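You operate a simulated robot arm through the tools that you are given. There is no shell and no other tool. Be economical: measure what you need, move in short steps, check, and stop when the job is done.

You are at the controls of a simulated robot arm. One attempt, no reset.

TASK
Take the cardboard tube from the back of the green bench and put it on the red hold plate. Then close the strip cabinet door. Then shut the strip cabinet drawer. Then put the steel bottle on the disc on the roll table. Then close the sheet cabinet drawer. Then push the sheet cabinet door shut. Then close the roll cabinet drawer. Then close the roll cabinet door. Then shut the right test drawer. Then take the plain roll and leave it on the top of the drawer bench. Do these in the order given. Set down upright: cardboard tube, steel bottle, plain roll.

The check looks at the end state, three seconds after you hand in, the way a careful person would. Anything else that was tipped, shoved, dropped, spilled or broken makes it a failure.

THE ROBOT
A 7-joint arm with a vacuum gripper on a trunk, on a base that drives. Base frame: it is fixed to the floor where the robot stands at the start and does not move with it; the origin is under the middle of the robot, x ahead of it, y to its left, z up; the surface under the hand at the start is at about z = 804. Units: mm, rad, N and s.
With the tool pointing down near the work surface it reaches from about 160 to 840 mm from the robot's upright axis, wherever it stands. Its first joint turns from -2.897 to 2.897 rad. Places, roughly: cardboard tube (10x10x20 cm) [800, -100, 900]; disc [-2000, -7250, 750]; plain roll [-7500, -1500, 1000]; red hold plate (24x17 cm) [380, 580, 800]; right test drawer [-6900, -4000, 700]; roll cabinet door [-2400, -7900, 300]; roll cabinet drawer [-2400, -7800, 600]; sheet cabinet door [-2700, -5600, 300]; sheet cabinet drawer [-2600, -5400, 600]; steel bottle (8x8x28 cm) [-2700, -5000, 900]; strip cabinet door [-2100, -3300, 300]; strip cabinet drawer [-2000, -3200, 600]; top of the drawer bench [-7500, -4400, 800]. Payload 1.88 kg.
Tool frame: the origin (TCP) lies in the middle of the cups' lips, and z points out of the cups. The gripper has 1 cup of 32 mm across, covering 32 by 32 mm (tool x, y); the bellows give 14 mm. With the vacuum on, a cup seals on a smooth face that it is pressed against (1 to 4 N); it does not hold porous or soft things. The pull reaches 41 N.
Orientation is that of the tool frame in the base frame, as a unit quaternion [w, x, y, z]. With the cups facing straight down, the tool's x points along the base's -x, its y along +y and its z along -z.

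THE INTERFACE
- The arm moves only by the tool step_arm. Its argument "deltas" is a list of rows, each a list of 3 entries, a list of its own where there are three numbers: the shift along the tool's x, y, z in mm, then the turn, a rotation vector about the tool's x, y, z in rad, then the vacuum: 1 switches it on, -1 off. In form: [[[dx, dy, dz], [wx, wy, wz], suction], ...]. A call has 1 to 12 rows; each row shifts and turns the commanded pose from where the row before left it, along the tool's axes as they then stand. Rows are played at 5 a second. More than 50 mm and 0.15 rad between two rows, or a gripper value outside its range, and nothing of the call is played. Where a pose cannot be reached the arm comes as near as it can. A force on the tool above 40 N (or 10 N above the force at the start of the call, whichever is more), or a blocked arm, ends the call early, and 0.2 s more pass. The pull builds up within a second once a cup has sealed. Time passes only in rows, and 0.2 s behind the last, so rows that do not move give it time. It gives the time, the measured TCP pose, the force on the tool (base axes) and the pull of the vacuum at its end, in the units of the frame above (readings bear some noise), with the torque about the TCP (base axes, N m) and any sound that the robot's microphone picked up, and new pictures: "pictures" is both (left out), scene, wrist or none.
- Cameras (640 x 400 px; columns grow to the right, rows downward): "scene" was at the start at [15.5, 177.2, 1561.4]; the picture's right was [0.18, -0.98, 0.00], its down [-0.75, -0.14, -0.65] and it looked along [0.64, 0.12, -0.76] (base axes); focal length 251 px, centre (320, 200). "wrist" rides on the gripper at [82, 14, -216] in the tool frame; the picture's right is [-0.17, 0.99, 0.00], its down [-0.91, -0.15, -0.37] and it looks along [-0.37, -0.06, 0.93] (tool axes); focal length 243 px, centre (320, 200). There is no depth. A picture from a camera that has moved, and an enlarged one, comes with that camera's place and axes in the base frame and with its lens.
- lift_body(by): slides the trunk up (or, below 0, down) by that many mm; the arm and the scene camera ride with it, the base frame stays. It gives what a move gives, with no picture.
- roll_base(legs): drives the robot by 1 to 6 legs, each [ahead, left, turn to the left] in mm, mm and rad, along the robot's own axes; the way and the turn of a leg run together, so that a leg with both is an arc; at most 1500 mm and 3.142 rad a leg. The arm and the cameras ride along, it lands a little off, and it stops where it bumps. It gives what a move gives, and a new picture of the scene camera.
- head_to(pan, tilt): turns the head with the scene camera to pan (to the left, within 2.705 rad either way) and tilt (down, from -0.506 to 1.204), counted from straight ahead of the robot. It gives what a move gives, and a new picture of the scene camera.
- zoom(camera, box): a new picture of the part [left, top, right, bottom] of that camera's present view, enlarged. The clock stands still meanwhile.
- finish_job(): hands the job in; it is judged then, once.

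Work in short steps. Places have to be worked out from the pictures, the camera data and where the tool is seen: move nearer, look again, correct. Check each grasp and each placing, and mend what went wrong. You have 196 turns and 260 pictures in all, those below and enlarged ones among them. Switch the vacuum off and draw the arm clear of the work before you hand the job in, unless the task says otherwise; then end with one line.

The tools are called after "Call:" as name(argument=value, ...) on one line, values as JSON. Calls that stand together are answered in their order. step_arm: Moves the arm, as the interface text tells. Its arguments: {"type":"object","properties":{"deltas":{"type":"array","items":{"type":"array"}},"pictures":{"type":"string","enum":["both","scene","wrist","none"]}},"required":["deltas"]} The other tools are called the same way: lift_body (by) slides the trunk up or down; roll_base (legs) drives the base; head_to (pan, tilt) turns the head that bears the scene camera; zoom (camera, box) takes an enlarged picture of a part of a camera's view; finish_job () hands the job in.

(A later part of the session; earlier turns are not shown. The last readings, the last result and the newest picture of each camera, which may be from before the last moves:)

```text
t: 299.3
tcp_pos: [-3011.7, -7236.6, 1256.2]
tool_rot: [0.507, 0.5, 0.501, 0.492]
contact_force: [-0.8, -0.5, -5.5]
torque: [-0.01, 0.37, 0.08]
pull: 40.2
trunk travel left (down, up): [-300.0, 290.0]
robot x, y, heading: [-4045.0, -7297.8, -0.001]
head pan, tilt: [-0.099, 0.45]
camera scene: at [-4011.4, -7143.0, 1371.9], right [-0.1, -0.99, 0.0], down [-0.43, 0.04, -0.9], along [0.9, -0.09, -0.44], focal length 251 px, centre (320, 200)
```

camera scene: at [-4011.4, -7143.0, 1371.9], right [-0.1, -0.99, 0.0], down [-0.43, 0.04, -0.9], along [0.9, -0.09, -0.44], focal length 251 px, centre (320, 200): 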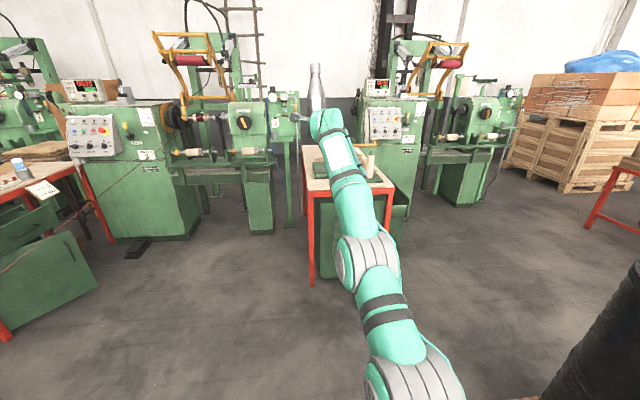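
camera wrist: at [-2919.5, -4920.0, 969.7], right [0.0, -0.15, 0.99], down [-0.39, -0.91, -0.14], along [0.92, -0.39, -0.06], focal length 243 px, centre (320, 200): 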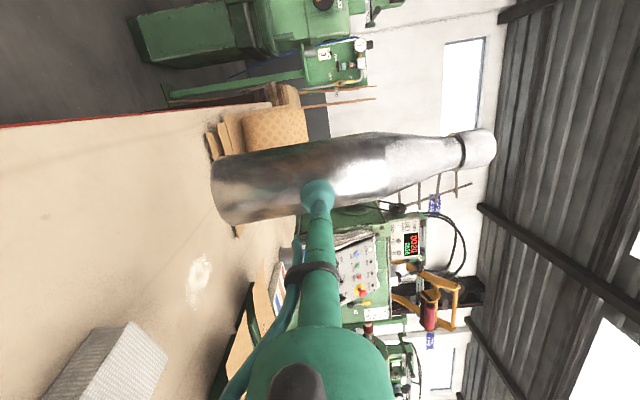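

The arm still hides the table top. I shift left 420 to see it and also take the wrist view.

Call:
roll_base(legs=[[0, 420, 0]])

Call:
zoom(camera="scene", box=[320, 90, 500, 220])

```text
t: 301.9
tcp_pos: [-3011.2, -6818.3, 1255.8]
tool_rot: [0.506, 0.499, 0.502, 0.493]
contact_force: [-0.1, 0.8, -6.5]
torque: [-0.02, 0.4, 0.1]
pull: 40.3
trunk travel left (down, up): [-300.0, 290.0]
robot x, y, heading: [-4040.6, -6878.7, 0.003]
head pan, tilt: [-0.099, 0.45]
camera scene: at [-4011.5, -6726.5, 1371.9], right [-0.1, -1.0, 0.0], down [-0.43, 0.04, -0.9], along [0.9, -0.09, -0.44], focal length 251 px, centre (320, 200)
```

scene: 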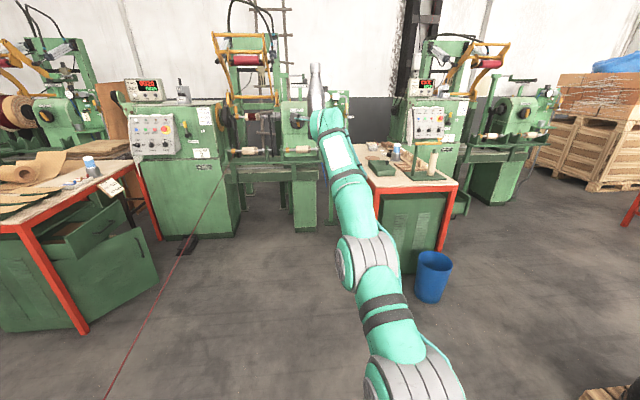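

```text
3.08 times, centred on (410, 155) of scene
camera zoom: at [-4011.5, -6726.5, 1371.9], right [-0.1, -1.0, 0.0], down [-0.43, 0.04, -0.9], along [0.9, -0.09, -0.44], focal length 771 px, centre (43, 338)
```

zoom: 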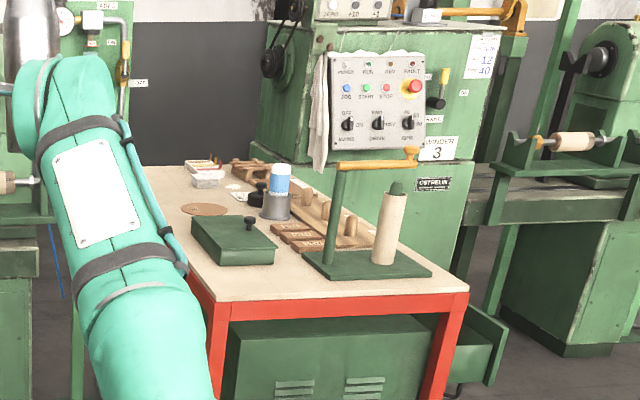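

The disc shows at about (-2005, -7370), behind a green box with a knob. I'll come in diagonally from the north-west to keep the hand clear of that knob, so I turn right 0.52 and move most of the way, still high.

Call:
roll_base(legs=[[0, 0, -0.523], [790, 527, 0]])

Call:
head_to(pan=-0.1, tilt=0.6)

```text
t: 308.4
tcp_pos: [-2163.1, -7274.3, 1256.3]
tool_rot: [0.616, 0.612, 0.356, 0.345]
contact_force: [-0.6, -0.2, -6.8]
torque: [0.19, 0.36, 0.1]
pull: 40.7
trunk travel left (down, up): [-300.0, 290.0]
robot x, y, heading: [-3089.2, -6811.2, -0.523]
head pan, tilt: [-0.099, 0.45]
camera scene: at [-2983.7, -6697.3, 1371.8], right [-0.58, -0.81, 0.0], down [-0.35, 0.25, -0.9], along [0.73, -0.52, -0.44], focal length 251 px, centre (320, 200)
```

scene: 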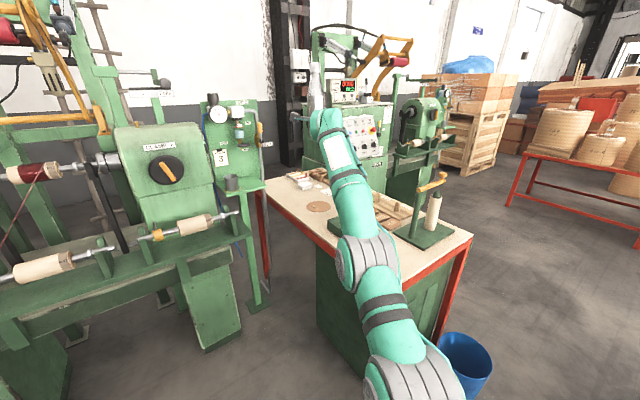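

```text
t: 309.1
tcp_pos: [-2162.7, -7273.9, 1255.6]
tool_rot: [0.616, 0.612, 0.357, 0.344]
contact_force: [0.1, -0.2, -5.7]
torque: [0.2, 0.33, 0.08]
pull: 40.4
trunk travel left (down, up): [-300.0, 290.0]
robot x, y, heading: [-3086.7, -6814.4, -0.522]
head pan, tilt: [-0.099, 0.6]
camera scene: at [-2986.5, -6695.3, 1358.3], right [-0.58, -0.81, 0.0], down [-0.46, 0.33, -0.83], along [0.67, -0.48, -0.56], focal length 251 px, centre (320, 200)
```

scene: 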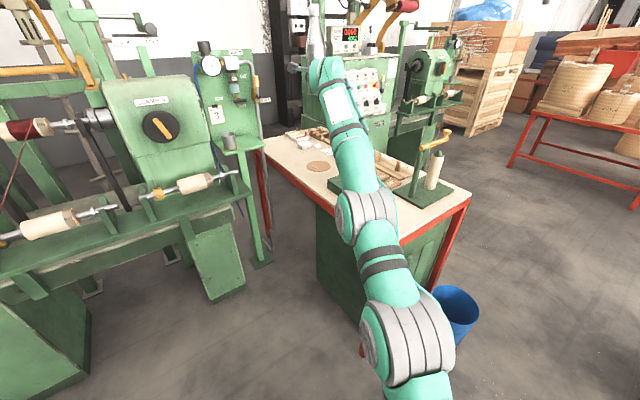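

Now the disc is visible. I zoom in to measure it.

Call:
zoom(camera="scene", box=[250, 110, 410, 220])

```text
3.64 times, centred on (330, 165) of scene
camera zoom: at [-2986.5, -6695.3, 1358.3], right [-0.58, -0.81, 0.0], down [-0.46, 0.33, -0.83], along [0.67, -0.48, -0.56], focal length 912 px, centre (284, 327)
```

zoom: 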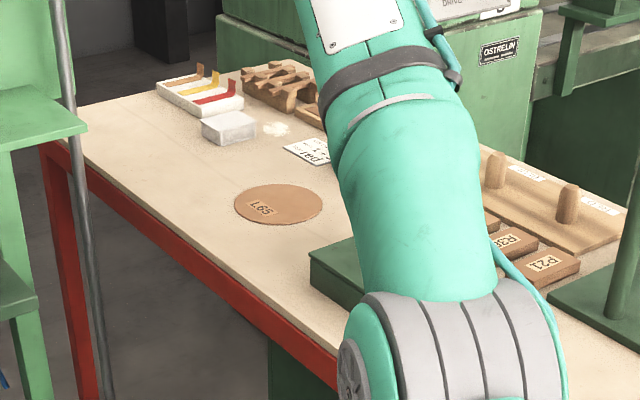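

The estimates of the disc agree within about 30 mm. I lower the trunk so the bottle hangs just above the clear table area, and compare directly.

Call:
lift_body(by=-290)

Call:
step_arm(deltas=[[[0, -20, 0], [0, 0, 0], 1], [[0, 0, 0], [0, 0, 0], 1]], pictures="both")

Call:
zoom(camera="scene", box=[230, 20, 430, 170])

```text
t: 312.0
tcp_pos: [-2163.0, -7273.8, 966.0]
tool_rot: [0.617, 0.611, 0.356, 0.344]
contact_force: [0.6, -0.3, -6.3]
torque: [0.19, 0.35, 0.06]
pull: 40.9
trunk travel left (down, up): [-10.0, 580.0]
robot x, y, heading: [-3089.9, -6813.3, -0.52]
head pan, tilt: [-0.099, 0.6]
```

```text
t: 312.6
tcp_pos: [-2163.0, -7273.2, 946.4]
tool_rot: [0.617, 0.612, 0.356, 0.345]
contact_force: [0.1, -0.7, -6.0]
torque: [0.17, 0.33, 0.06]
pull: 40.9
trunk travel left (down, up): [-10.0, 580.0]
robot x, y, heading: [-3089.3, -6813.5, -0.52]
head pan, tilt: [-0.099, 0.6]
camera scene: at [-2986.6, -6695.3, 1068.3], right [-0.58, -0.81, 0.0], down [-0.46, 0.33, -0.82], along [0.67, -0.48, -0.57], focal length 251 px, centre (320, 200)
camera wrist: at [-2306.5, -7092.5, 958.4], right [-0.07, -0.13, 0.99], down [-0.79, -0.6, -0.14], along [0.61, -0.79, -0.06], focal length 243 px, centre (320, 200)
```

scene: 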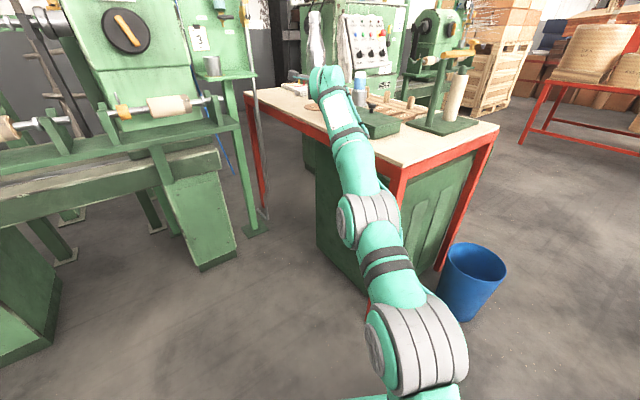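
wrist: 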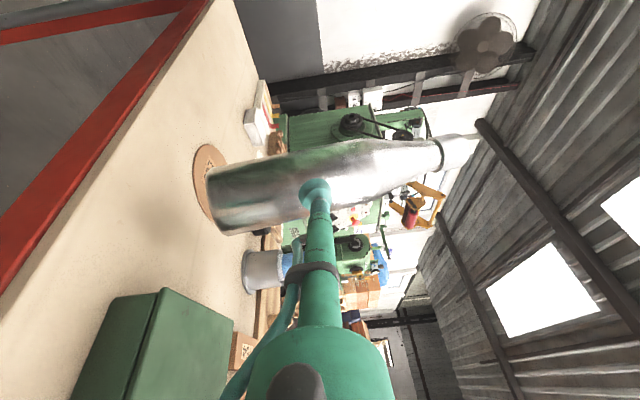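

```text
2.67 times, centred on (330, 95) of scene
camera zoom: at [-2986.6, -6695.3, 1068.3], right [-0.58, -0.81, 0.0], down [-0.46, 0.33, -0.82], along [0.67, -0.48, -0.57], focal length 668 px, centre (293, 480)
```

zoom: 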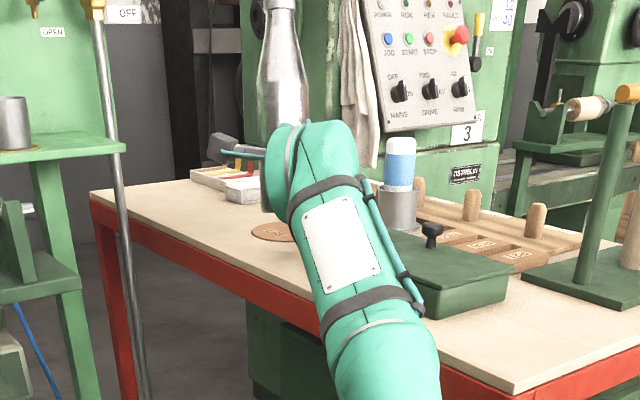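

The wrist view shows the disc clearly, with its centre near (-2035, -7362). I drive the base about 118 ahead, then lower to about 15 mm above and check.

Call:
roll_base(legs=[[118, -14, 0]])

Call:
step_arm(deltas=[[[0, -20, 0], [0, 0, 0], 1], [[0, -25, 0], [0, 0, 0], 1], [[0, 0, 0], [0, 0, 0], 1]], pictures="wrist")

Call:
zoom(camera="wrist", box=[120, 120, 320, 270])

```text
t: 313.8
tcp_pos: [-2070.4, -7343.3, 945.2]
tool_rot: [0.616, 0.613, 0.356, 0.344]
contact_force: [-0.1, 0.0, -6.4]
torque: [0.22, 0.37, 0.07]
pull: 40.7
trunk travel left (down, up): [-10.0, 580.0]
robot x, y, heading: [-2996.7, -6883.4, -0.519]
head pan, tilt: [-0.099, 0.6]
camera scene: at [-2893.5, -6764.8, 1068.3], right [-0.58, -0.81, 0.0], down [-0.46, 0.33, -0.82], along [0.67, -0.48, -0.57], focal length 251 px, centre (320, 200)
```

scene: 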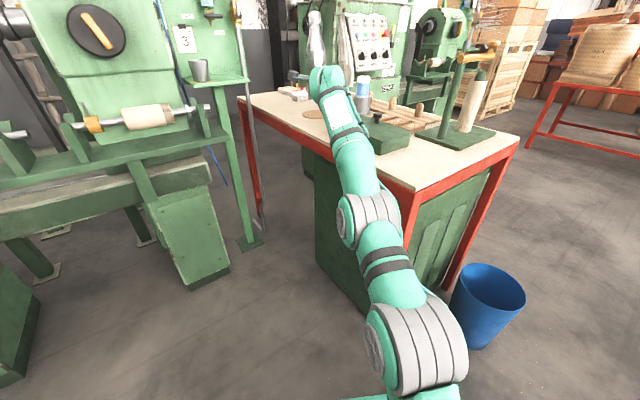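

```text
t: 314.6
tcp_pos: [-2071.6, -7344.9, 899.4]
tool_rot: [0.616, 0.613, 0.356, 0.344]
contact_force: [0.0, 0.1, -6.6]
torque: [0.17, 0.31, 0.05]
pull: 40.4
trunk travel left (down, up): [-10.0, 580.0]
robot x, y, heading: [-2992.5, -6884.6, -0.524]
head pan, tilt: [-0.099, 0.6]
camera wrist: at [-2214.5, -7163.4, 912.5], right [-0.07, -0.13, 0.99], down [-0.79, -0.6, -0.14], along [0.61, -0.79, -0.06], focal length 243 px, centre (320, 200)
```

wrist: 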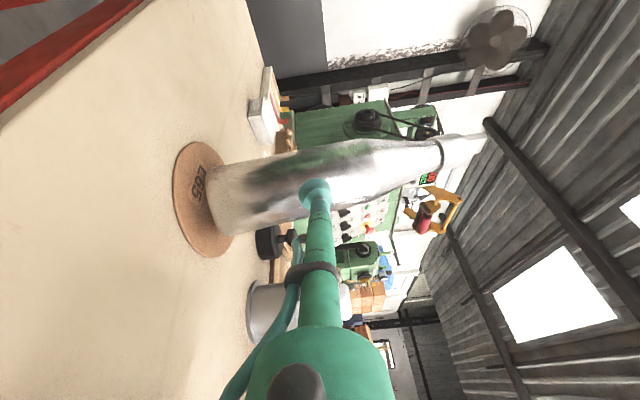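

```text
2.67 times, centred on (220, 195) of wrist
camera zoom: at [-2214.5, -7163.4, 912.5], right [-0.07, -0.13, 0.99], down [-0.79, -0.6, -0.14], along [0.61, -0.79, -0.06], focal length 647 px, centre (587, 213)
```

zoom: 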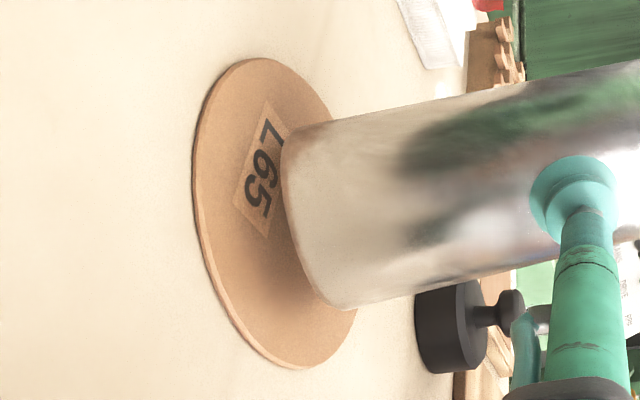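

The bottle is centred over the disc. I lower in small steps until the weight comes off.

Call:
step_arm(deltas=[[[0, -5, 0], [0, 0, 0], 1], [[0, -4, 0], [0, 0, 0], 1], [[0, -3, 0], [0, 0, 0], 1], [[0, -2, 0], [0, 0, 0], 1], [[0, 0, 0], [0, 0, 0], 1]], pictures="none")

```text
t: 315.8
tcp_pos: [-2073.0, -7342.8, 893.2]
tool_rot: [0.62, 0.609, 0.355, 0.346]
contact_force: [-6.7, 2.7, 13.1]
torque: [0.06, 0.05, 0.09]
pull: 40.8
trunk travel left (down, up): [-10.0, 580.0]
robot x, y, heading: [-2994.3, -6885.8, -0.522]
head pan, tilt: [-0.099, 0.6]
```

It's down on the disc, with the surface about 14 mm higher than I assumed. I check how well it's centred before releasing.

Call:
step_arm(deltas=[[[0, 5, 0], [0, 0, 0], 1], [[0, 0, 0], [0, 0, 0], 1]], pictures="none")

Call:
zoom(camera="wrist", box=[120, 120, 320, 270])

```text
t: 316.4
tcp_pos: [-2073.3, -7342.9, 894.0]
tool_rot: [0.617, 0.611, 0.356, 0.345]
contact_force: [-4.0, 0.9, 10.2]
torque: [0.07, 0.07, 0.08]
pull: 40.2
trunk travel left (down, up): [-10.0, 580.0]
robot x, y, heading: [-2996.3, -6882.6, -0.521]
head pan, tilt: [-0.099, 0.6]
```

```text
2.67 times, centred on (220, 195) of wrist
camera zoom: at [-2215.2, -7162.5, 905.9], right [-0.08, -0.13, 0.99], down [-0.79, -0.6, -0.14], along [0.61, -0.79, -0.06], focal length 647 px, centre (587, 213)
```

zoom: 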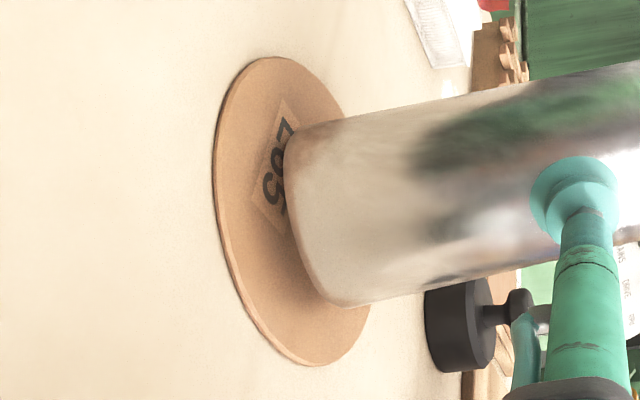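

It sits about 28 mm too far out on the disc. I lift 14 mm, draw back 24 and left 9, and set it down again.

Call:
step_arm(deltas=[[[0, 8, 0], [0, 0, 0], 1], [[0, 12, 0], [0, 0, 0], 1], [[5, 0, -12], [0, 0, 0], 1], [[4, 0, -12], [0, 0, 0], 1], [[0, 0, 0], [0, 0, 0], 1]], pictures="none")

Call:
step_arm(deltas=[[[0, -6, 0], [0, 0, 0], 1], [[0, -4, 0], [0, 0, 0], 1], [[0, -2, 0], [0, 0, 0], 1], [[0, 0, 0], [0, 0, 0], 1]], pictures="none")

Call:
zoom(camera="wrist", box=[120, 120, 320, 270])

```text
t: 317.6
tcp_pos: [-2086.5, -7324.8, 910.6]
tool_rot: [0.615, 0.614, 0.356, 0.343]
contact_force: [0.4, 0.2, -5.8]
torque: [0.2, 0.35, 0.06]
pull: 40.6
trunk travel left (down, up): [-10.0, 580.0]
robot x, y, heading: [-2991.2, -6883.1, -0.522]
head pan, tilt: [-0.099, 0.6]
```

```text
t: 318.6
tcp_pos: [-2087.9, -7323.9, 897.9]
tool_rot: [0.617, 0.612, 0.356, 0.343]
contact_force: [-0.3, -0.2, -5.8]
torque: [0.17, 0.37, 0.09]
pull: 40.6
trunk travel left (down, up): [-10.0, 580.0]
robot x, y, heading: [-2995.4, -6886.6, -0.521]
head pan, tilt: [-0.099, 0.6]
```

```text
2.67 times, centred on (220, 195) of wrist
camera zoom: at [-2230.1, -7142.6, 912.1], right [-0.07, -0.13, 0.99], down [-0.79, -0.6, -0.14], along [0.61, -0.79, -0.06], focal length 647 px, centre (587, 213)
```

zoom: 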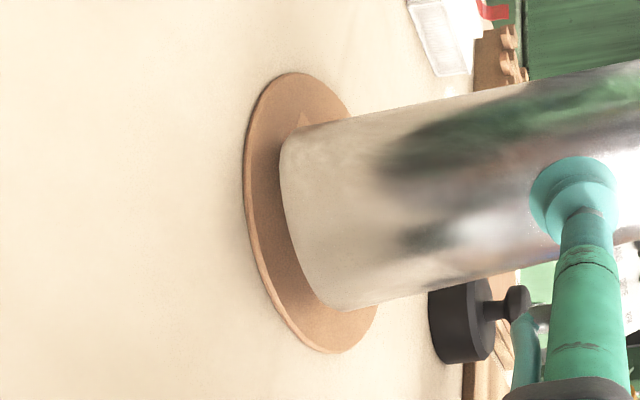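

Well centred now. I lower the last few millimetres.

Call:
step_arm(deltas=[[[0, -3, 0], [0, 0, 0], 1], [[0, -2, 0], [0, 0, 0], 1], [[0, 0, 0], [0, 0, 0], 1]], pictures="none")

```text
t: 319.4
tcp_pos: [-2089.2, -7323.5, 895.5]
tool_rot: [0.617, 0.612, 0.356, 0.345]
contact_force: [-0.3, -0.1, -2.9]
torque: [0.17, 0.21, 0.11]
pull: 41.2
trunk travel left (down, up): [-10.0, 580.0]
robot x, y, heading: [-2999.0, -6888.3, -0.524]
head pan, tilt: [-0.099, 0.6]
```

Half the weight is off. I lower 2 more, release, wait, and back straight out.

Call:
step_arm(deltas=[[[0, -2, 0], [0, 0, 0], 1], [[0, 0, 0], [0, 0, 0], -1], [[0, 0, 0], [0, 0, 0], -1], [[0, 0, 0], [0, 0, 0], -1], [[0, 0, 0], [0, 0, 0], -1], [[0, 0, -4], [0, 0, 0], -1], [[0, 0, -8], [0, 0, 0], -1], [[0, 0, -25], [0, 0, 0], -1], [[0, 0, -40], [0, 0, 0], -1]], pictures="wrist")

```text
t: 321.4
tcp_pos: [-2153.7, -7285.8, 892.5]
tool_rot: [0.617, 0.611, 0.356, 0.344]
contact_force: [0.2, -0.1, 0.9]
torque: [0.0, 0.03, 0.01]
pull: 0.1
trunk travel left (down, up): [-10.0, 580.0]
robot x, y, heading: [-2994.5, -6886.9, -0.522]
head pan, tilt: [-0.099, 0.6]
camera wrist: at [-2297.9, -7104.0, 906.1], right [-0.08, -0.13, 0.99], down [-0.79, -0.6, -0.14], along [0.61, -0.79, -0.06], focal length 243 px, centre (320, 200)
```

wrist: 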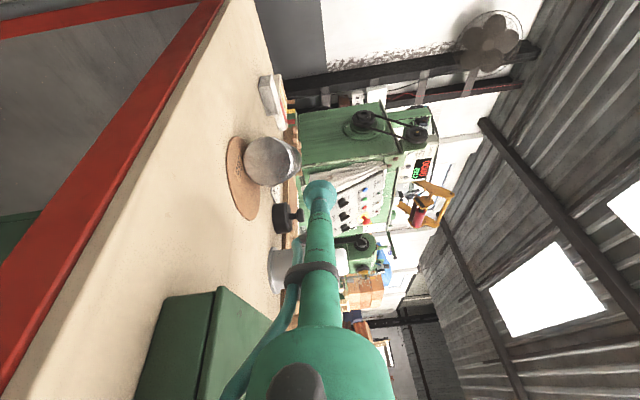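

That looks wrong: the bottle may have tipped over. I look closely.

Call:
zoom(camera="wrist", box=[180, 80, 340, 260])

Call:
zoom(camera="scene", box=[250, 30, 410, 150])

```text
2.22 times, centred on (260, 170) of wrist
camera zoom: at [-2297.9, -7104.0, 906.1], right [-0.08, -0.13, 0.99], down [-0.79, -0.6, -0.14], along [0.61, -0.79, -0.06], focal length 539 px, centre (453, 267)
```

zoom: 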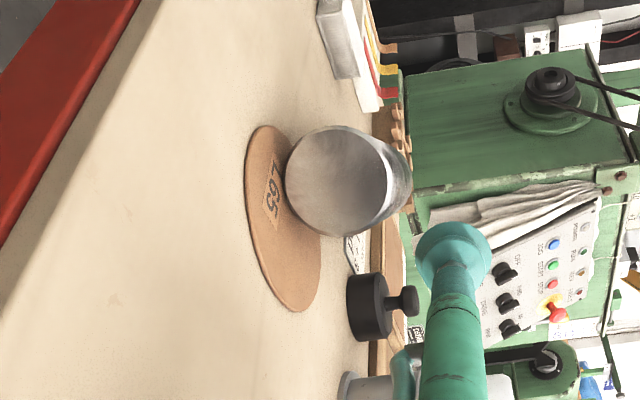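

```text
3.33 times, centred on (330, 90) of scene
camera zoom: at [-2894.1, -6764.6, 1068.4], right [-0.58, -0.81, 0.0], down [-0.46, 0.33, -0.83], along [0.67, -0.48, -0.56], focal length 836 px, centre (287, 567)
```

zoom: 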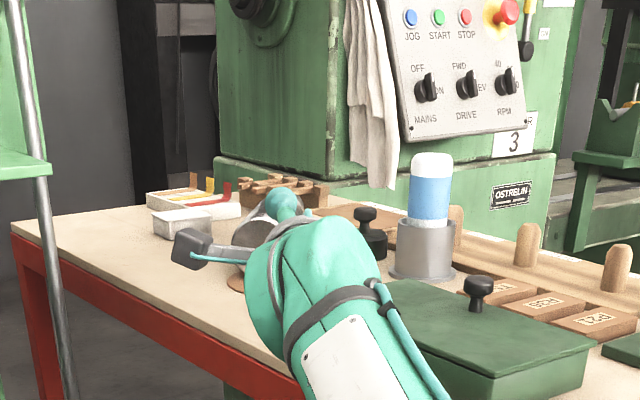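

The bottle has fallen over, away from me. I need to pick it up again. I raise the trunk to get a good view from above.

Call:
lift_body(by=450)

Call:
roll_base(legs=[[-80, 250, 0]])

Call:
head_to(pan=-0.2, tilt=0.7)

Call:
zoom(camera="scene", box=[260, 90, 460, 250])

```text
refused: 450 is not a number from -400 to 400
```

```text
t: 323.3
tcp_pos: [-2099.1, -7029.8, 891.4]
tool_rot: [0.616, 0.612, 0.356, 0.345]
contact_force: [0.8, -0.8, 1.1]
torque: [0.0, -0.01, 0.01]
pull: 0.0
trunk travel left (down, up): [-10.0, 580.0]
robot x, y, heading: [-2940.7, -6629.1, -0.518]
head pan, tilt: [-0.099, 0.6]
camera scene: at [-2839.7, -6510.4, 1068.3], right [-0.58, -0.81, 0.0], down [-0.46, 0.33, -0.83], along [0.67, -0.48, -0.56], focal length 251 px, centre (320, 200)
```

scene: 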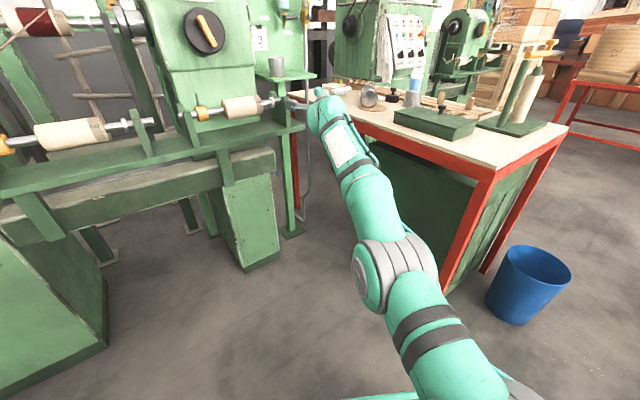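

```text
t: 323.9
tcp_pos: [-2098.3, -7030.0, 892.5]
tool_rot: [0.616, 0.611, 0.357, 0.345]
contact_force: [-0.1, -0.1, 0.2]
torque: [0.0, 0.01, 0.0]
pull: 0.1
trunk travel left (down, up): [-10.0, 580.0]
robot x, y, heading: [-2939.3, -6630.4, -0.517]
head pan, tilt: [-0.201, 0.7]
camera scene: at [-2847.8, -6515.1, 1059.7], right [-0.66, -0.75, 0.0], down [-0.48, 0.42, -0.77], along [0.58, -0.5, -0.64], focal length 251 px, centre (320, 200)
```

scene: 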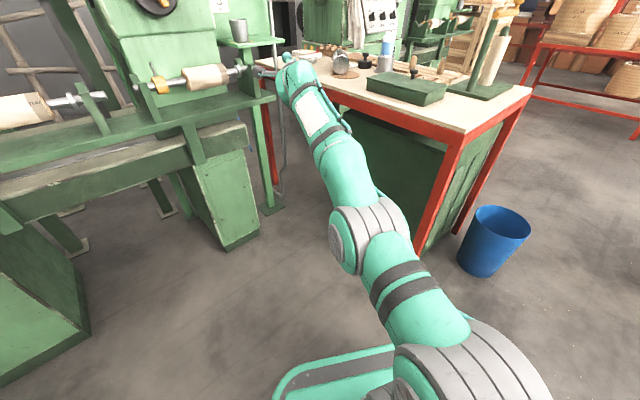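

```text
2.50 times, centred on (360, 170) of scene
camera zoom: at [-2847.8, -6515.1, 1059.7], right [-0.66, -0.75, 0.0], down [-0.48, 0.42, -0.77], along [0.58, -0.5, -0.64], focal length 627 px, centre (220, 275)
```

zoom: 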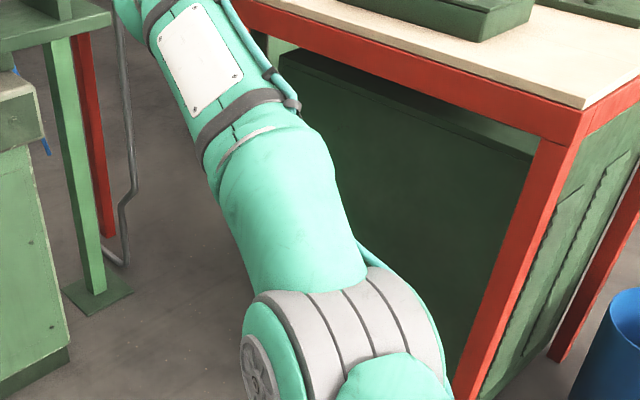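

The lift was refused because of its size. I raise by 400, and look again.

Call:
lift_body(by=400)

Call:
head_to(pan=-0.15, tilt=0.75)

Call:
zoom(camera="scene", box=[260, 60, 460, 200])

```text
t: 327.8
tcp_pos: [-2098.2, -7030.3, 1291.4]
tool_rot: [0.616, 0.612, 0.357, 0.345]
contact_force: [-0.2, -0.2, 1.3]
torque: [0.02, 0.0, 0.0]
pull: 0.0
trunk travel left (down, up): [-410.0, 180.0]
robot x, y, heading: [-2939.5, -6630.2, -0.518]
head pan, tilt: [-0.201, 0.7]
```

```text
t: 328.4
tcp_pos: [-2098.7, -7029.7, 1291.5]
tool_rot: [0.615, 0.612, 0.357, 0.345]
contact_force: [-0.6, -0.3, -0.7]
torque: [0.0, 0.02, -0.04]
pull: 0.1
trunk travel left (down, up): [-410.0, 180.0]
robot x, y, heading: [-2942.3, -6630.8, -0.518]
head pan, tilt: [-0.15, 0.75]
camera scene: at [-2846.7, -6510.5, 1455.5], right [-0.62, -0.78, 0.0], down [-0.53, 0.42, -0.73], along [0.57, -0.45, -0.68], focal length 251 px, centre (320, 200)
```

scene: 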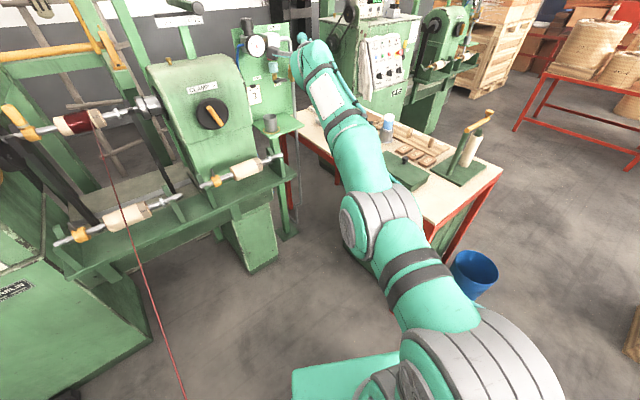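

```text
2.86 times, centred on (360, 130) of scene
camera zoom: at [-2846.7, -6510.5, 1455.5], right [-0.62, -0.78, 0.0], down [-0.53, 0.42, -0.73], along [0.57, -0.45, -0.68], focal length 716 px, centre (206, 400)
```

zoom: 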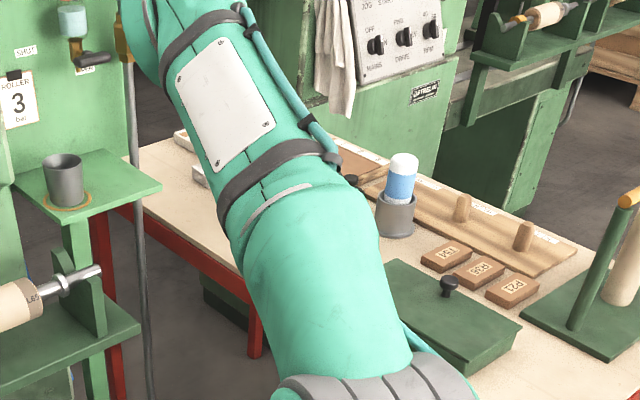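

The arm blocks the view. I turn the base right 0.5 with the arm high, and look past it on the left.

Call:
roll_base(legs=[[0, 0, -0.5]])

Call:
head_to(pan=0.35, tilt=0.75)

Call:
zoom(camera="scene", box=[240, 60, 440, 200])

```text
t: 330.2
tcp_pos: [-2391.9, -7381.9, 1291.2]
tool_rot: [0.682, 0.681, 0.195, 0.183]
contact_force: [-0.7, 0.0, 0.0]
torque: [-0.02, -0.01, 0.04]
pull: 0.1
trunk travel left (down, up): [-410.0, 180.0]
robot x, y, heading: [-2937.7, -6630.1, -1.016]
head pan, tilt: [-0.15, 0.75]
camera scene: at [-2800.6, -6569.9, 1455.4], right [-0.92, -0.39, 0.0], down [-0.27, 0.63, -0.73], along [0.29, -0.67, -0.68], focal length 251 px, centre (320, 200)
```

scene: 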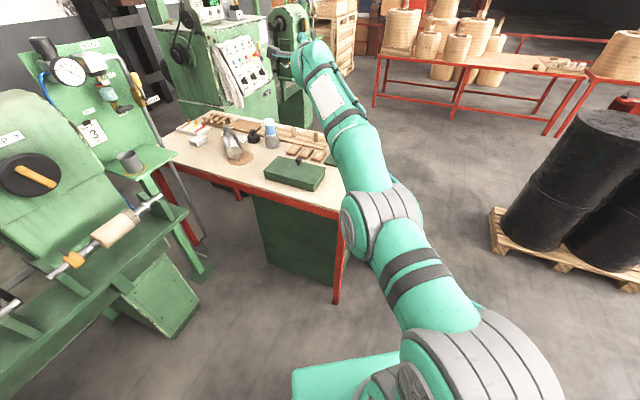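

```text
t: 331.1
tcp_pos: [-2390.0, -7382.1, 1292.2]
tool_rot: [0.682, 0.681, 0.196, 0.183]
contact_force: [0.7, 0.2, -0.2]
torque: [0.01, 0.01, -0.03]
pull: 0.1
trunk travel left (down, up): [-410.0, 180.0]
robot x, y, heading: [-2941.3, -6629.4, -1.015]
head pan, tilt: [0.351, 0.75]
camera scene: at [-2768.1, -6545.0, 1455.4], right [-0.62, -0.79, 0.0], down [-0.54, 0.42, -0.73], along [0.58, -0.45, -0.68], focal length 251 px, centre (320, 200)
```

scene: 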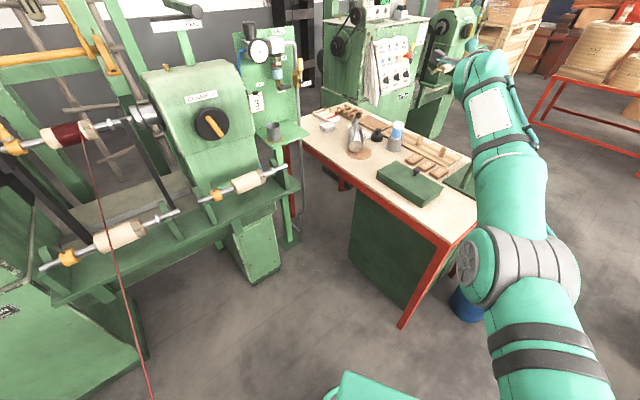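

```text
2.86 times, centred on (340, 130) of scene
camera zoom: at [-2768.1, -6545.0, 1455.4], right [-0.62, -0.79, 0.0], down [-0.54, 0.42, -0.73], along [0.58, -0.45, -0.68], focal length 716 px, centre (263, 400)
```

zoom: 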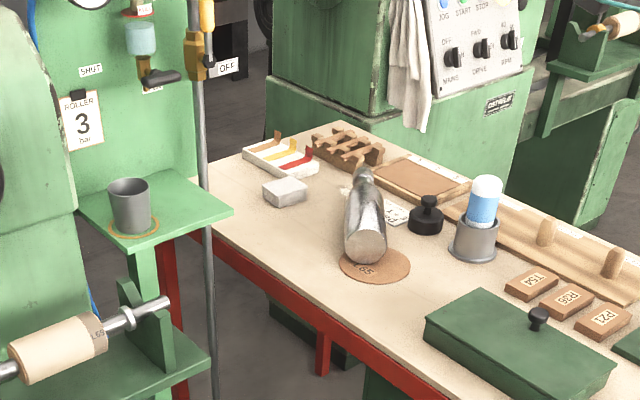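

The bottle lies with its base on the disc, pointing away at about -43°. I'll pick it from above on its side and pitch it upright. First I move to a free spot west of the table and turn the tool down.

Call:
roll_base(legs=[[-200, -450, 0]])

Call:
step_arm(deltas=[[[0, -45, -8], [0, 0, 0], -1], [[0, -45, -8], [0, 0, 0], -1], [[0, -45, -8], [0, 0, 0], -1], [[0, -45, -8], [0, 0, 0], -1], [[0, -45, -8], [0, 0, 0], -1]], pictures="none")

Call:
step_arm(deltas=[[[0, -1, -15], [0.1428, 0, 0], -1], [[0, -3, -15], [0.1428, 0, 0], -1], [[0, -6, -14], [0.1428, 0, 0], -1], [[0, -8, -13], [0.1428, 0, 0], -1], [[0, -10, -12], [0.1428, 0, 0], -1], [[0, -11, -10], [0.1428, 0, 0], -1], [[0, -13, -8], [0.1428, 0, 0], -1], [[0, -14, -6], [0.1428, 0, 0], -1], [[0, -14, -4], [0.1428, 0, 0], -1], [[0, -15, -2], [0.1428, 0, 0], -1], [[0, -15, 0], [0.1428, 0, 0], -1], [[0, 0, 0], [0, 0, 0], -1]], pictures="both")

```text
t: 334.0
tcp_pos: [-2868.7, -7447.9, 1292.2]
tool_rot: [0.681, 0.68, 0.199, 0.185]
contact_force: [-0.4, 0.8, 0.9]
torque: [0.01, -0.02, -0.01]
pull: 0.0
trunk travel left (down, up): [-410.0, 180.0]
robot x, y, heading: [-3427.4, -6698.2, -1.003]
head pan, tilt: [0.351, 0.75]
camera scene: at [-3254.5, -6614.0, 1455.4], right [-0.61, -0.79, 0.0], down [-0.54, 0.42, -0.73], along [0.58, -0.45, -0.68], focal length 251 px, centre (320, 200)
```

scene: 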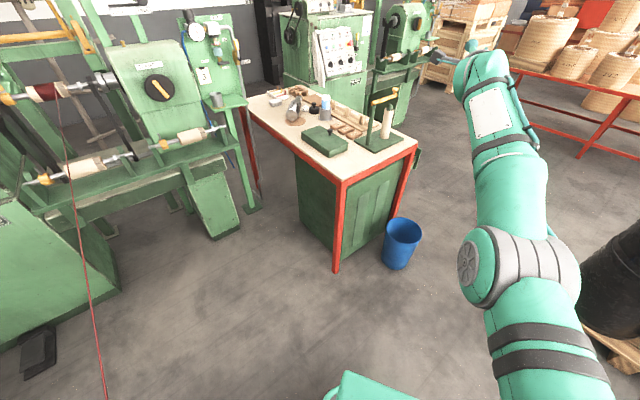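

```text
t: 335.2
tcp_pos: [-2870.5, -7444.0, 1134.8]
tool_rot: [0.665, 0.694, 0.207, 0.181]
contact_force: [-0.5, 0.9, -0.2]
torque: [0.03, 0.0, 0.01]
pull: 0.0
out of reach, approached as far as the arm can: row 3, 4, 5
trunk travel left (down, up): [-410.0, 180.0]
robot x, y, heading: [-3423.4, -6700.8, -1.006]
head pan, tilt: [0.351, 0.75]
```

```text
t: 337.8
tcp_pos: [-2968.7, -7271.1, 1060.6]
tool_rot: [-0.001, 0.962, 0.273, -0.009]
contact_force: [0.9, 0.0, -1.0]
torque: [0.09, 0.07, -0.03]
pull: 0.0
out of reach, approached as far as the arm can: row 9, 10, 11
trunk travel left (down, up): [-410.0, 180.0]
robot x, y, heading: [-3425.3, -6698.9, -1.002]
head pan, tilt: [0.351, 0.75]
camera scene: at [-3254.0, -6614.7, 1455.4], right [-0.61, -0.79, 0.0], down [-0.54, 0.42, -0.73], along [0.58, -0.45, -0.68], focal length 251 px, centre (320, 200)
camera wrist: at [-2886.5, -7238.8, 1275.1], right [0.38, -0.93, 0.0], down [-0.85, -0.35, 0.39], along [-0.36, -0.14, -0.92], focal length 243 px, centre (320, 200)
```

scene: 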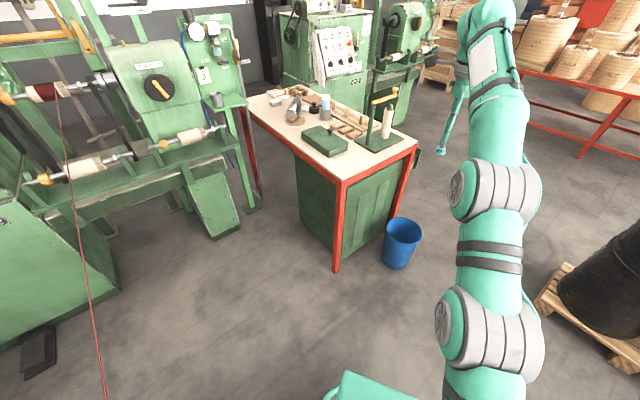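
wrist: 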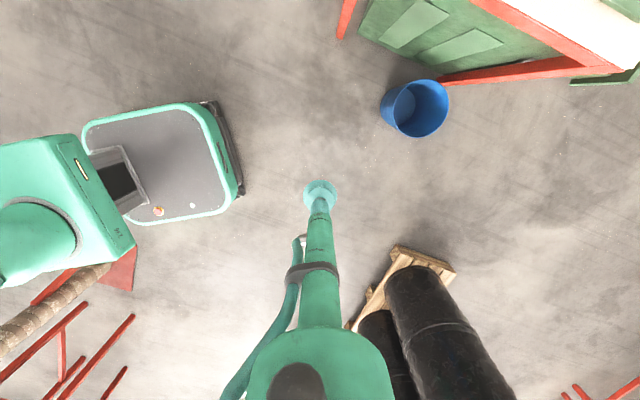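

The tool points down. I extend 70 and drive to bring it above the lying bottle, staying high.

Call:
step_arm(deltas=[[[0, 35, 0], [0, 0, 0], -1], [[0, 35, 5], [0, 0, 0], -1], [[0, 0, 0], [0, 0, 0], -1]], pictures="none")

Call:
roll_base(legs=[[560, 735, 0]])

Call:
step_arm(deltas=[[[0, 0, 0], [0, 0, 0], -1]], pictures="wrist")

```text
t: 338.6
tcp_pos: [-2965.2, -7277.5, 1049.7]
tool_rot: [0.0, 0.962, 0.272, -0.009]
contact_force: [-0.4, 0.0, 0.2]
torque: [-0.03, 0.0, 0.02]
pull: 0.0
out of reach, approached as far as the arm can: row 1, 2
trunk travel left (down, up): [-410.0, 180.0]
robot x, y, heading: [-3426.4, -6698.6, -1.01]
head pan, tilt: [0.351, 0.75]
```

```text
t: 343.5
tcp_pos: [-2054.3, -7367.3, 1050.0]
tool_rot: [0.001, 0.963, 0.268, -0.008]
contact_force: [-0.3, 0.9, 0.5]
torque: [0.01, -0.03, 0.02]
pull: 0.0
trunk travel left (down, up): [-410.0, 180.0]
robot x, y, heading: [-2508.5, -6786.9, -1.017]
head pan, tilt: [0.351, 0.75]
camera scene: at [-2336.6, -6701.3, 1455.4], right [-0.62, -0.79, 0.0], down [-0.54, 0.42, -0.73], along [0.58, -0.45, -0.68], focal length 251 px, centre (320, 200)
```

scene: 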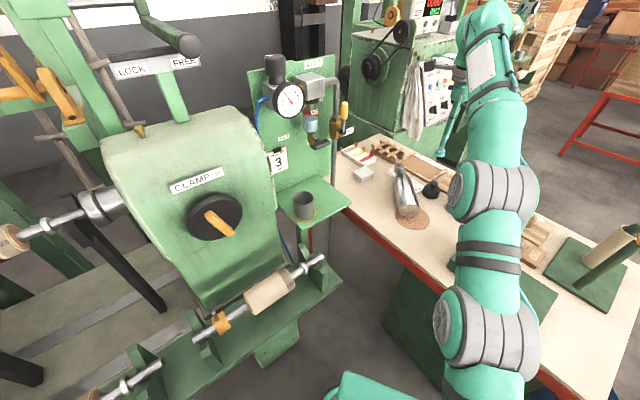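

```text
t: 343.9
tcp_pos: [-2053.5, -7367.8, 1049.4]
tool_rot: [0.002, 0.963, 0.268, -0.009]
contact_force: [0.8, -0.1, -0.6]
torque: [0.01, 0.0, -0.03]
pull: 0.1
trunk travel left (down, up): [-410.0, 180.0]
robot x, y, heading: [-2509.8, -6786.3, -1.012]
head pan, tilt: [0.351, 0.75]
camera wrist: at [-1971.7, -7335.0, 1264.5], right [0.37, -0.93, 0.0], down [-0.86, -0.34, 0.39], along [-0.36, -0.14, -0.92], focal length 243 px, centre (320, 200)
```

wrist: 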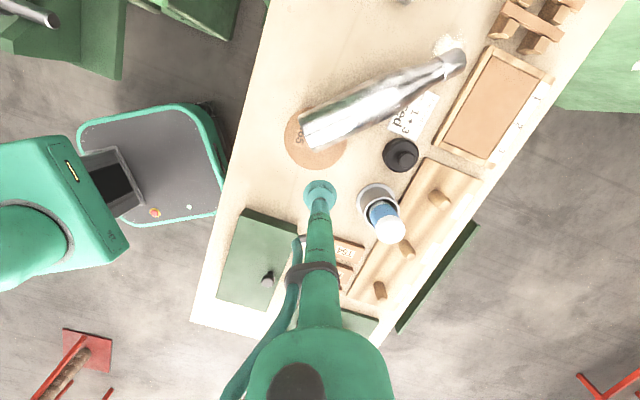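

A superb overhead view: nothing else looks disturbed. The grasp point is about (-1952, -7411). I shift the base left 64 and extend the arm 89 while lowering.

Call:
roll_base(legs=[[0, 64, 0]])

Call:
step_arm(deltas=[[[0, 0, 40], [0, 0, 0], -1], [[0, 20, 30], [0, 0, 0], -1], [[0, 25, 20], [0, 0, 0], -1], [[0, 25, 10], [0, 0, 0], -1], [[0, 19, 10], [0, 0, 0], -1], [[0, 0, 0], [0, 0, 0], -1]], pictures="wrist")

```text
t: 344.9
tcp_pos: [-1998.2, -7333.6, 1050.3]
tool_rot: [0.002, 0.963, 0.268, -0.008]
contact_force: [-0.1, 0.1, 0.0]
torque: [-0.03, -0.03, -0.01]
pull: 0.0
trunk travel left (down, up): [-410.0, 180.0]
robot x, y, heading: [-2453.6, -6752.0, -1.017]
head pan, tilt: [0.351, 0.75]
camera scene: at [-2281.3, -6666.8, 1455.4], right [-0.62, -0.79, 0.0], down [-0.54, 0.42, -0.73], along [0.58, -0.45, -0.68], focal length 251 px, centre (320, 200)
```

scene: 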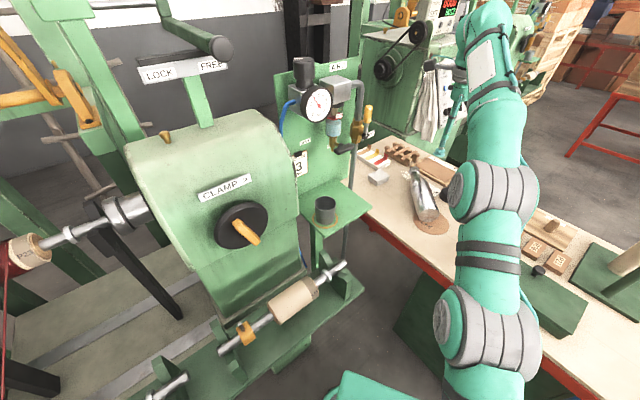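

```text
t: 346.2
tcp_pos: [-1966.6, -7379.8, 933.0]
tool_rot: [0.001, 0.963, 0.268, -0.009]
contact_force: [-0.5, 0.3, -0.2]
torque: [-0.01, -0.02, 0.0]
pull: 0.1
out of reach, approached as far as the arm can: row 4, 5
trunk travel left (down, up): [-410.0, 180.0]
robot x, y, heading: [-2453.1, -6751.3, -1.012]
head pan, tilt: [0.351, 0.75]
camera wrist: at [-1883.8, -7346.7, 1148.2], right [0.37, -0.93, 0.0], down [-0.86, -0.34, 0.39], along [-0.36, -0.14, -0.92], focal length 243 px, centre (320, 200)
```

wrist: 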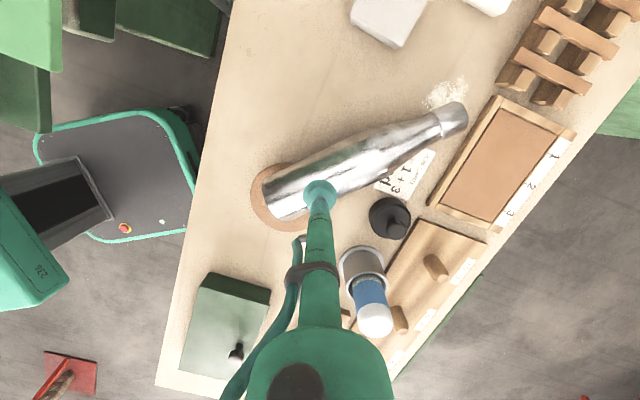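

Nearly there: I need about 25 mm more forward and 10 mm right. I drive the base 24 ahead and lower the tool toward the body.

Call:
roll_base(legs=[[24, -10, 0]])

Call:
step_arm(deltas=[[[0, 0, 30], [0, 0, 0], 1], [[0, 0, 25], [0, 0, 0], 1], [[0, 0, 5], [0, 0, 0], 1], [[0, 0, 0], [0, 0, 0], 1]], pictures="wrist")

```text
t: 347.1
tcp_pos: [-1961.0, -7403.8, 934.2]
tool_rot: [0.002, 0.963, 0.268, -0.009]
contact_force: [0.2, -0.1, 0.1]
torque: [-0.02, -0.01, 0.0]
pull: 0.0
trunk travel left (down, up): [-410.0, 180.0]
robot x, y, heading: [-2452.0, -6776.4, -1.017]
head pan, tilt: [0.351, 0.75]
camera scene: at [-2277.1, -6692.2, 1455.4], right [-0.62, -0.79, 0.0], down [-0.54, 0.42, -0.73], along [0.58, -0.45, -0.68], focal length 251 px, centre (320, 200)
```

scene: 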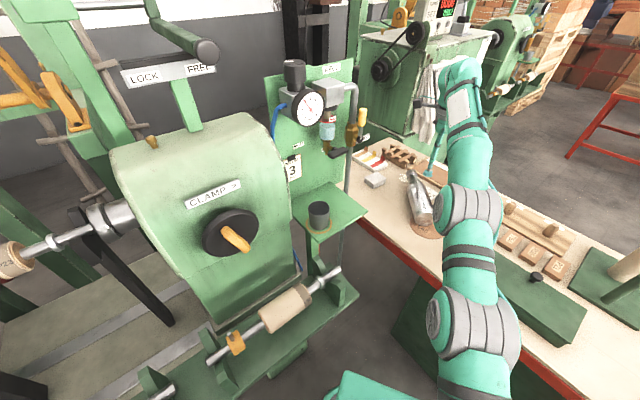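

```text
t: 348.1
tcp_pos: [-1961.5, -7405.6, 872.3]
tool_rot: [0.001, 0.963, 0.268, -0.009]
contact_force: [-0.1, -0.5, 0.2]
torque: [0.0, -0.05, 0.0]
pull: 0.1
trunk travel left (down, up): [-410.0, 180.0]
robot x, y, heading: [-2449.2, -6780.0, -1.013]
head pan, tilt: [0.351, 0.75]
camera wrist: at [-1879.2, -7373.2, 1087.4], right [0.37, -0.93, 0.0], down [-0.86, -0.34, 0.39], along [-0.36, -0.14, -0.92], focal length 243 px, centre (320, 200)
```

wrist: 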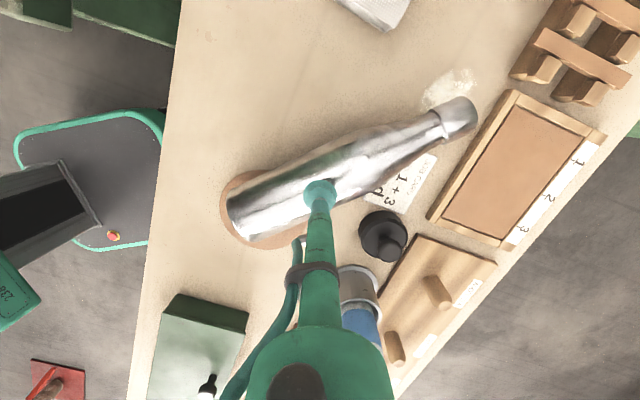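

Aligned on the axis. I descend in 3 mm steps with vacuum on.

Call:
step_arm(deltas=[[[0, 0, 5], [0, 0, 0], 1], [[0, 0, 4], [0, 0, 0], 1], [[0, 0, 4], [0, 0, 0], 1], [[0, 0, 3], [0, 0, 0], 1], [[0, 0, 3], [0, 0, 0], 1], [[0, 0, 0], [0, 0, 0], 1], [[0, 0, 0], [0, 0, 0], 1]], pictures="none")

```text
t: 349.7
tcp_pos: [-1962.2, -7405.9, 852.7]
tool_rot: [0.001, 0.964, 0.268, -0.008]
contact_force: [-1.0, -0.3, 0.2]
torque: [0.09, 0.14, 0.05]
pull: 40.4
trunk travel left (down, up): [-410.0, 180.0]
robot x, y, heading: [-2448.4, -6776.3, -1.017]
head pan, tilt: [0.351, 0.75]
```

Sealed. I lift 120 mm.

Call:
step_arm(deltas=[[[0, 0, -10], [0, 0, 0], 1], [[0, 0, -20], [0, 0, 0], 1], [[0, 0, -30], [0, 0, 0], 1], [[0, 0, -30], [0, 0, 0], 1], [[0, 0, -30], [0, 0, 0], 1], [[0, 0, 0], [0, 0, 0], 1]], pictures="wrist")

```text
t: 351.1
tcp_pos: [-1961.0, -7388.5, 966.6]
tool_rot: [0.001, 0.964, 0.268, -0.009]
contact_force: [-0.3, 0.1, -6.1]
torque: [0.05, 0.04, -0.02]
pull: 40.8
out of reach, approached as far as the arm can: row 4, 5
trunk travel left (down, up): [-410.0, 180.0]
robot x, y, heading: [-2447.5, -6776.7, -1.017]
head pan, tilt: [0.351, 0.75]
camera wrist: at [-1879.1, -7355.7, 1179.5], right [0.37, -0.93, 0.0], down [-0.86, -0.34, 0.39], along [-0.36, -0.14, -0.92], focal length 243 px, centre (320, 200)
```

wrist: 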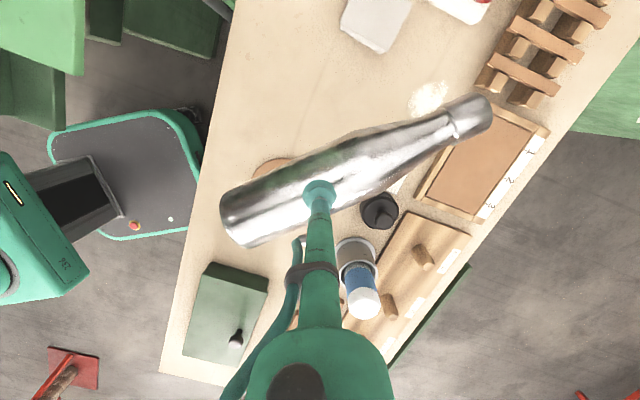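

Held well. I raise the trunk 180 so everything passes above the table's items, then move west to the free area.

Call:
lift_body(by=178)

Call:
roll_base(legs=[[-520, -765, 0]])

```text
t: 353.1
tcp_pos: [-1960.6, -7388.7, 1142.1]
tool_rot: [0.001, 0.963, 0.268, -0.008]
contact_force: [0.4, -0.5, -6.0]
torque: [0.03, 0.02, -0.01]
pull: 40.6
trunk travel left (down, up): [-588.0, 2.0]
robot x, y, heading: [-2448.7, -6778.6, -1.012]
head pan, tilt: [0.351, 0.75]
```

```text
t: 357.9
tcp_pos: [-2894.9, -7352.4, 1143.8]
tool_rot: [0.001, 0.963, 0.268, -0.009]
contact_force: [-0.2, 0.3, -6.5]
torque: [0.05, 0.08, -0.02]
pull: 41.3
trunk travel left (down, up): [-588.0, 2.0]
robot x, y, heading: [-3378.9, -6743.5, -1.015]
head pan, tilt: [0.351, 0.75]
camera scene: at [-3210.7, -6656.4, 1633.4], right [-0.62, -0.79, 0.0], down [-0.54, 0.42, -0.73], along [0.58, -0.45, -0.68], focal length 251 px, centre (320, 200)
```

scene: 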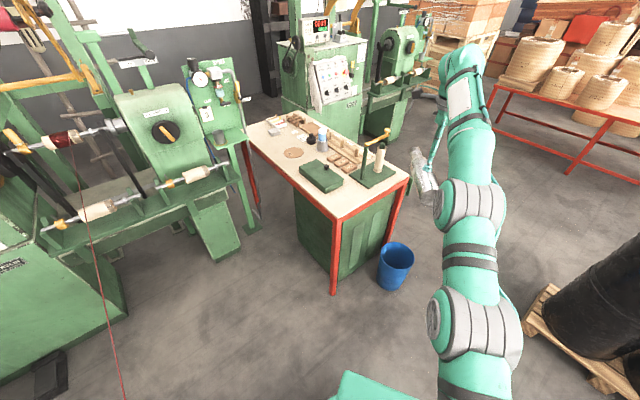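

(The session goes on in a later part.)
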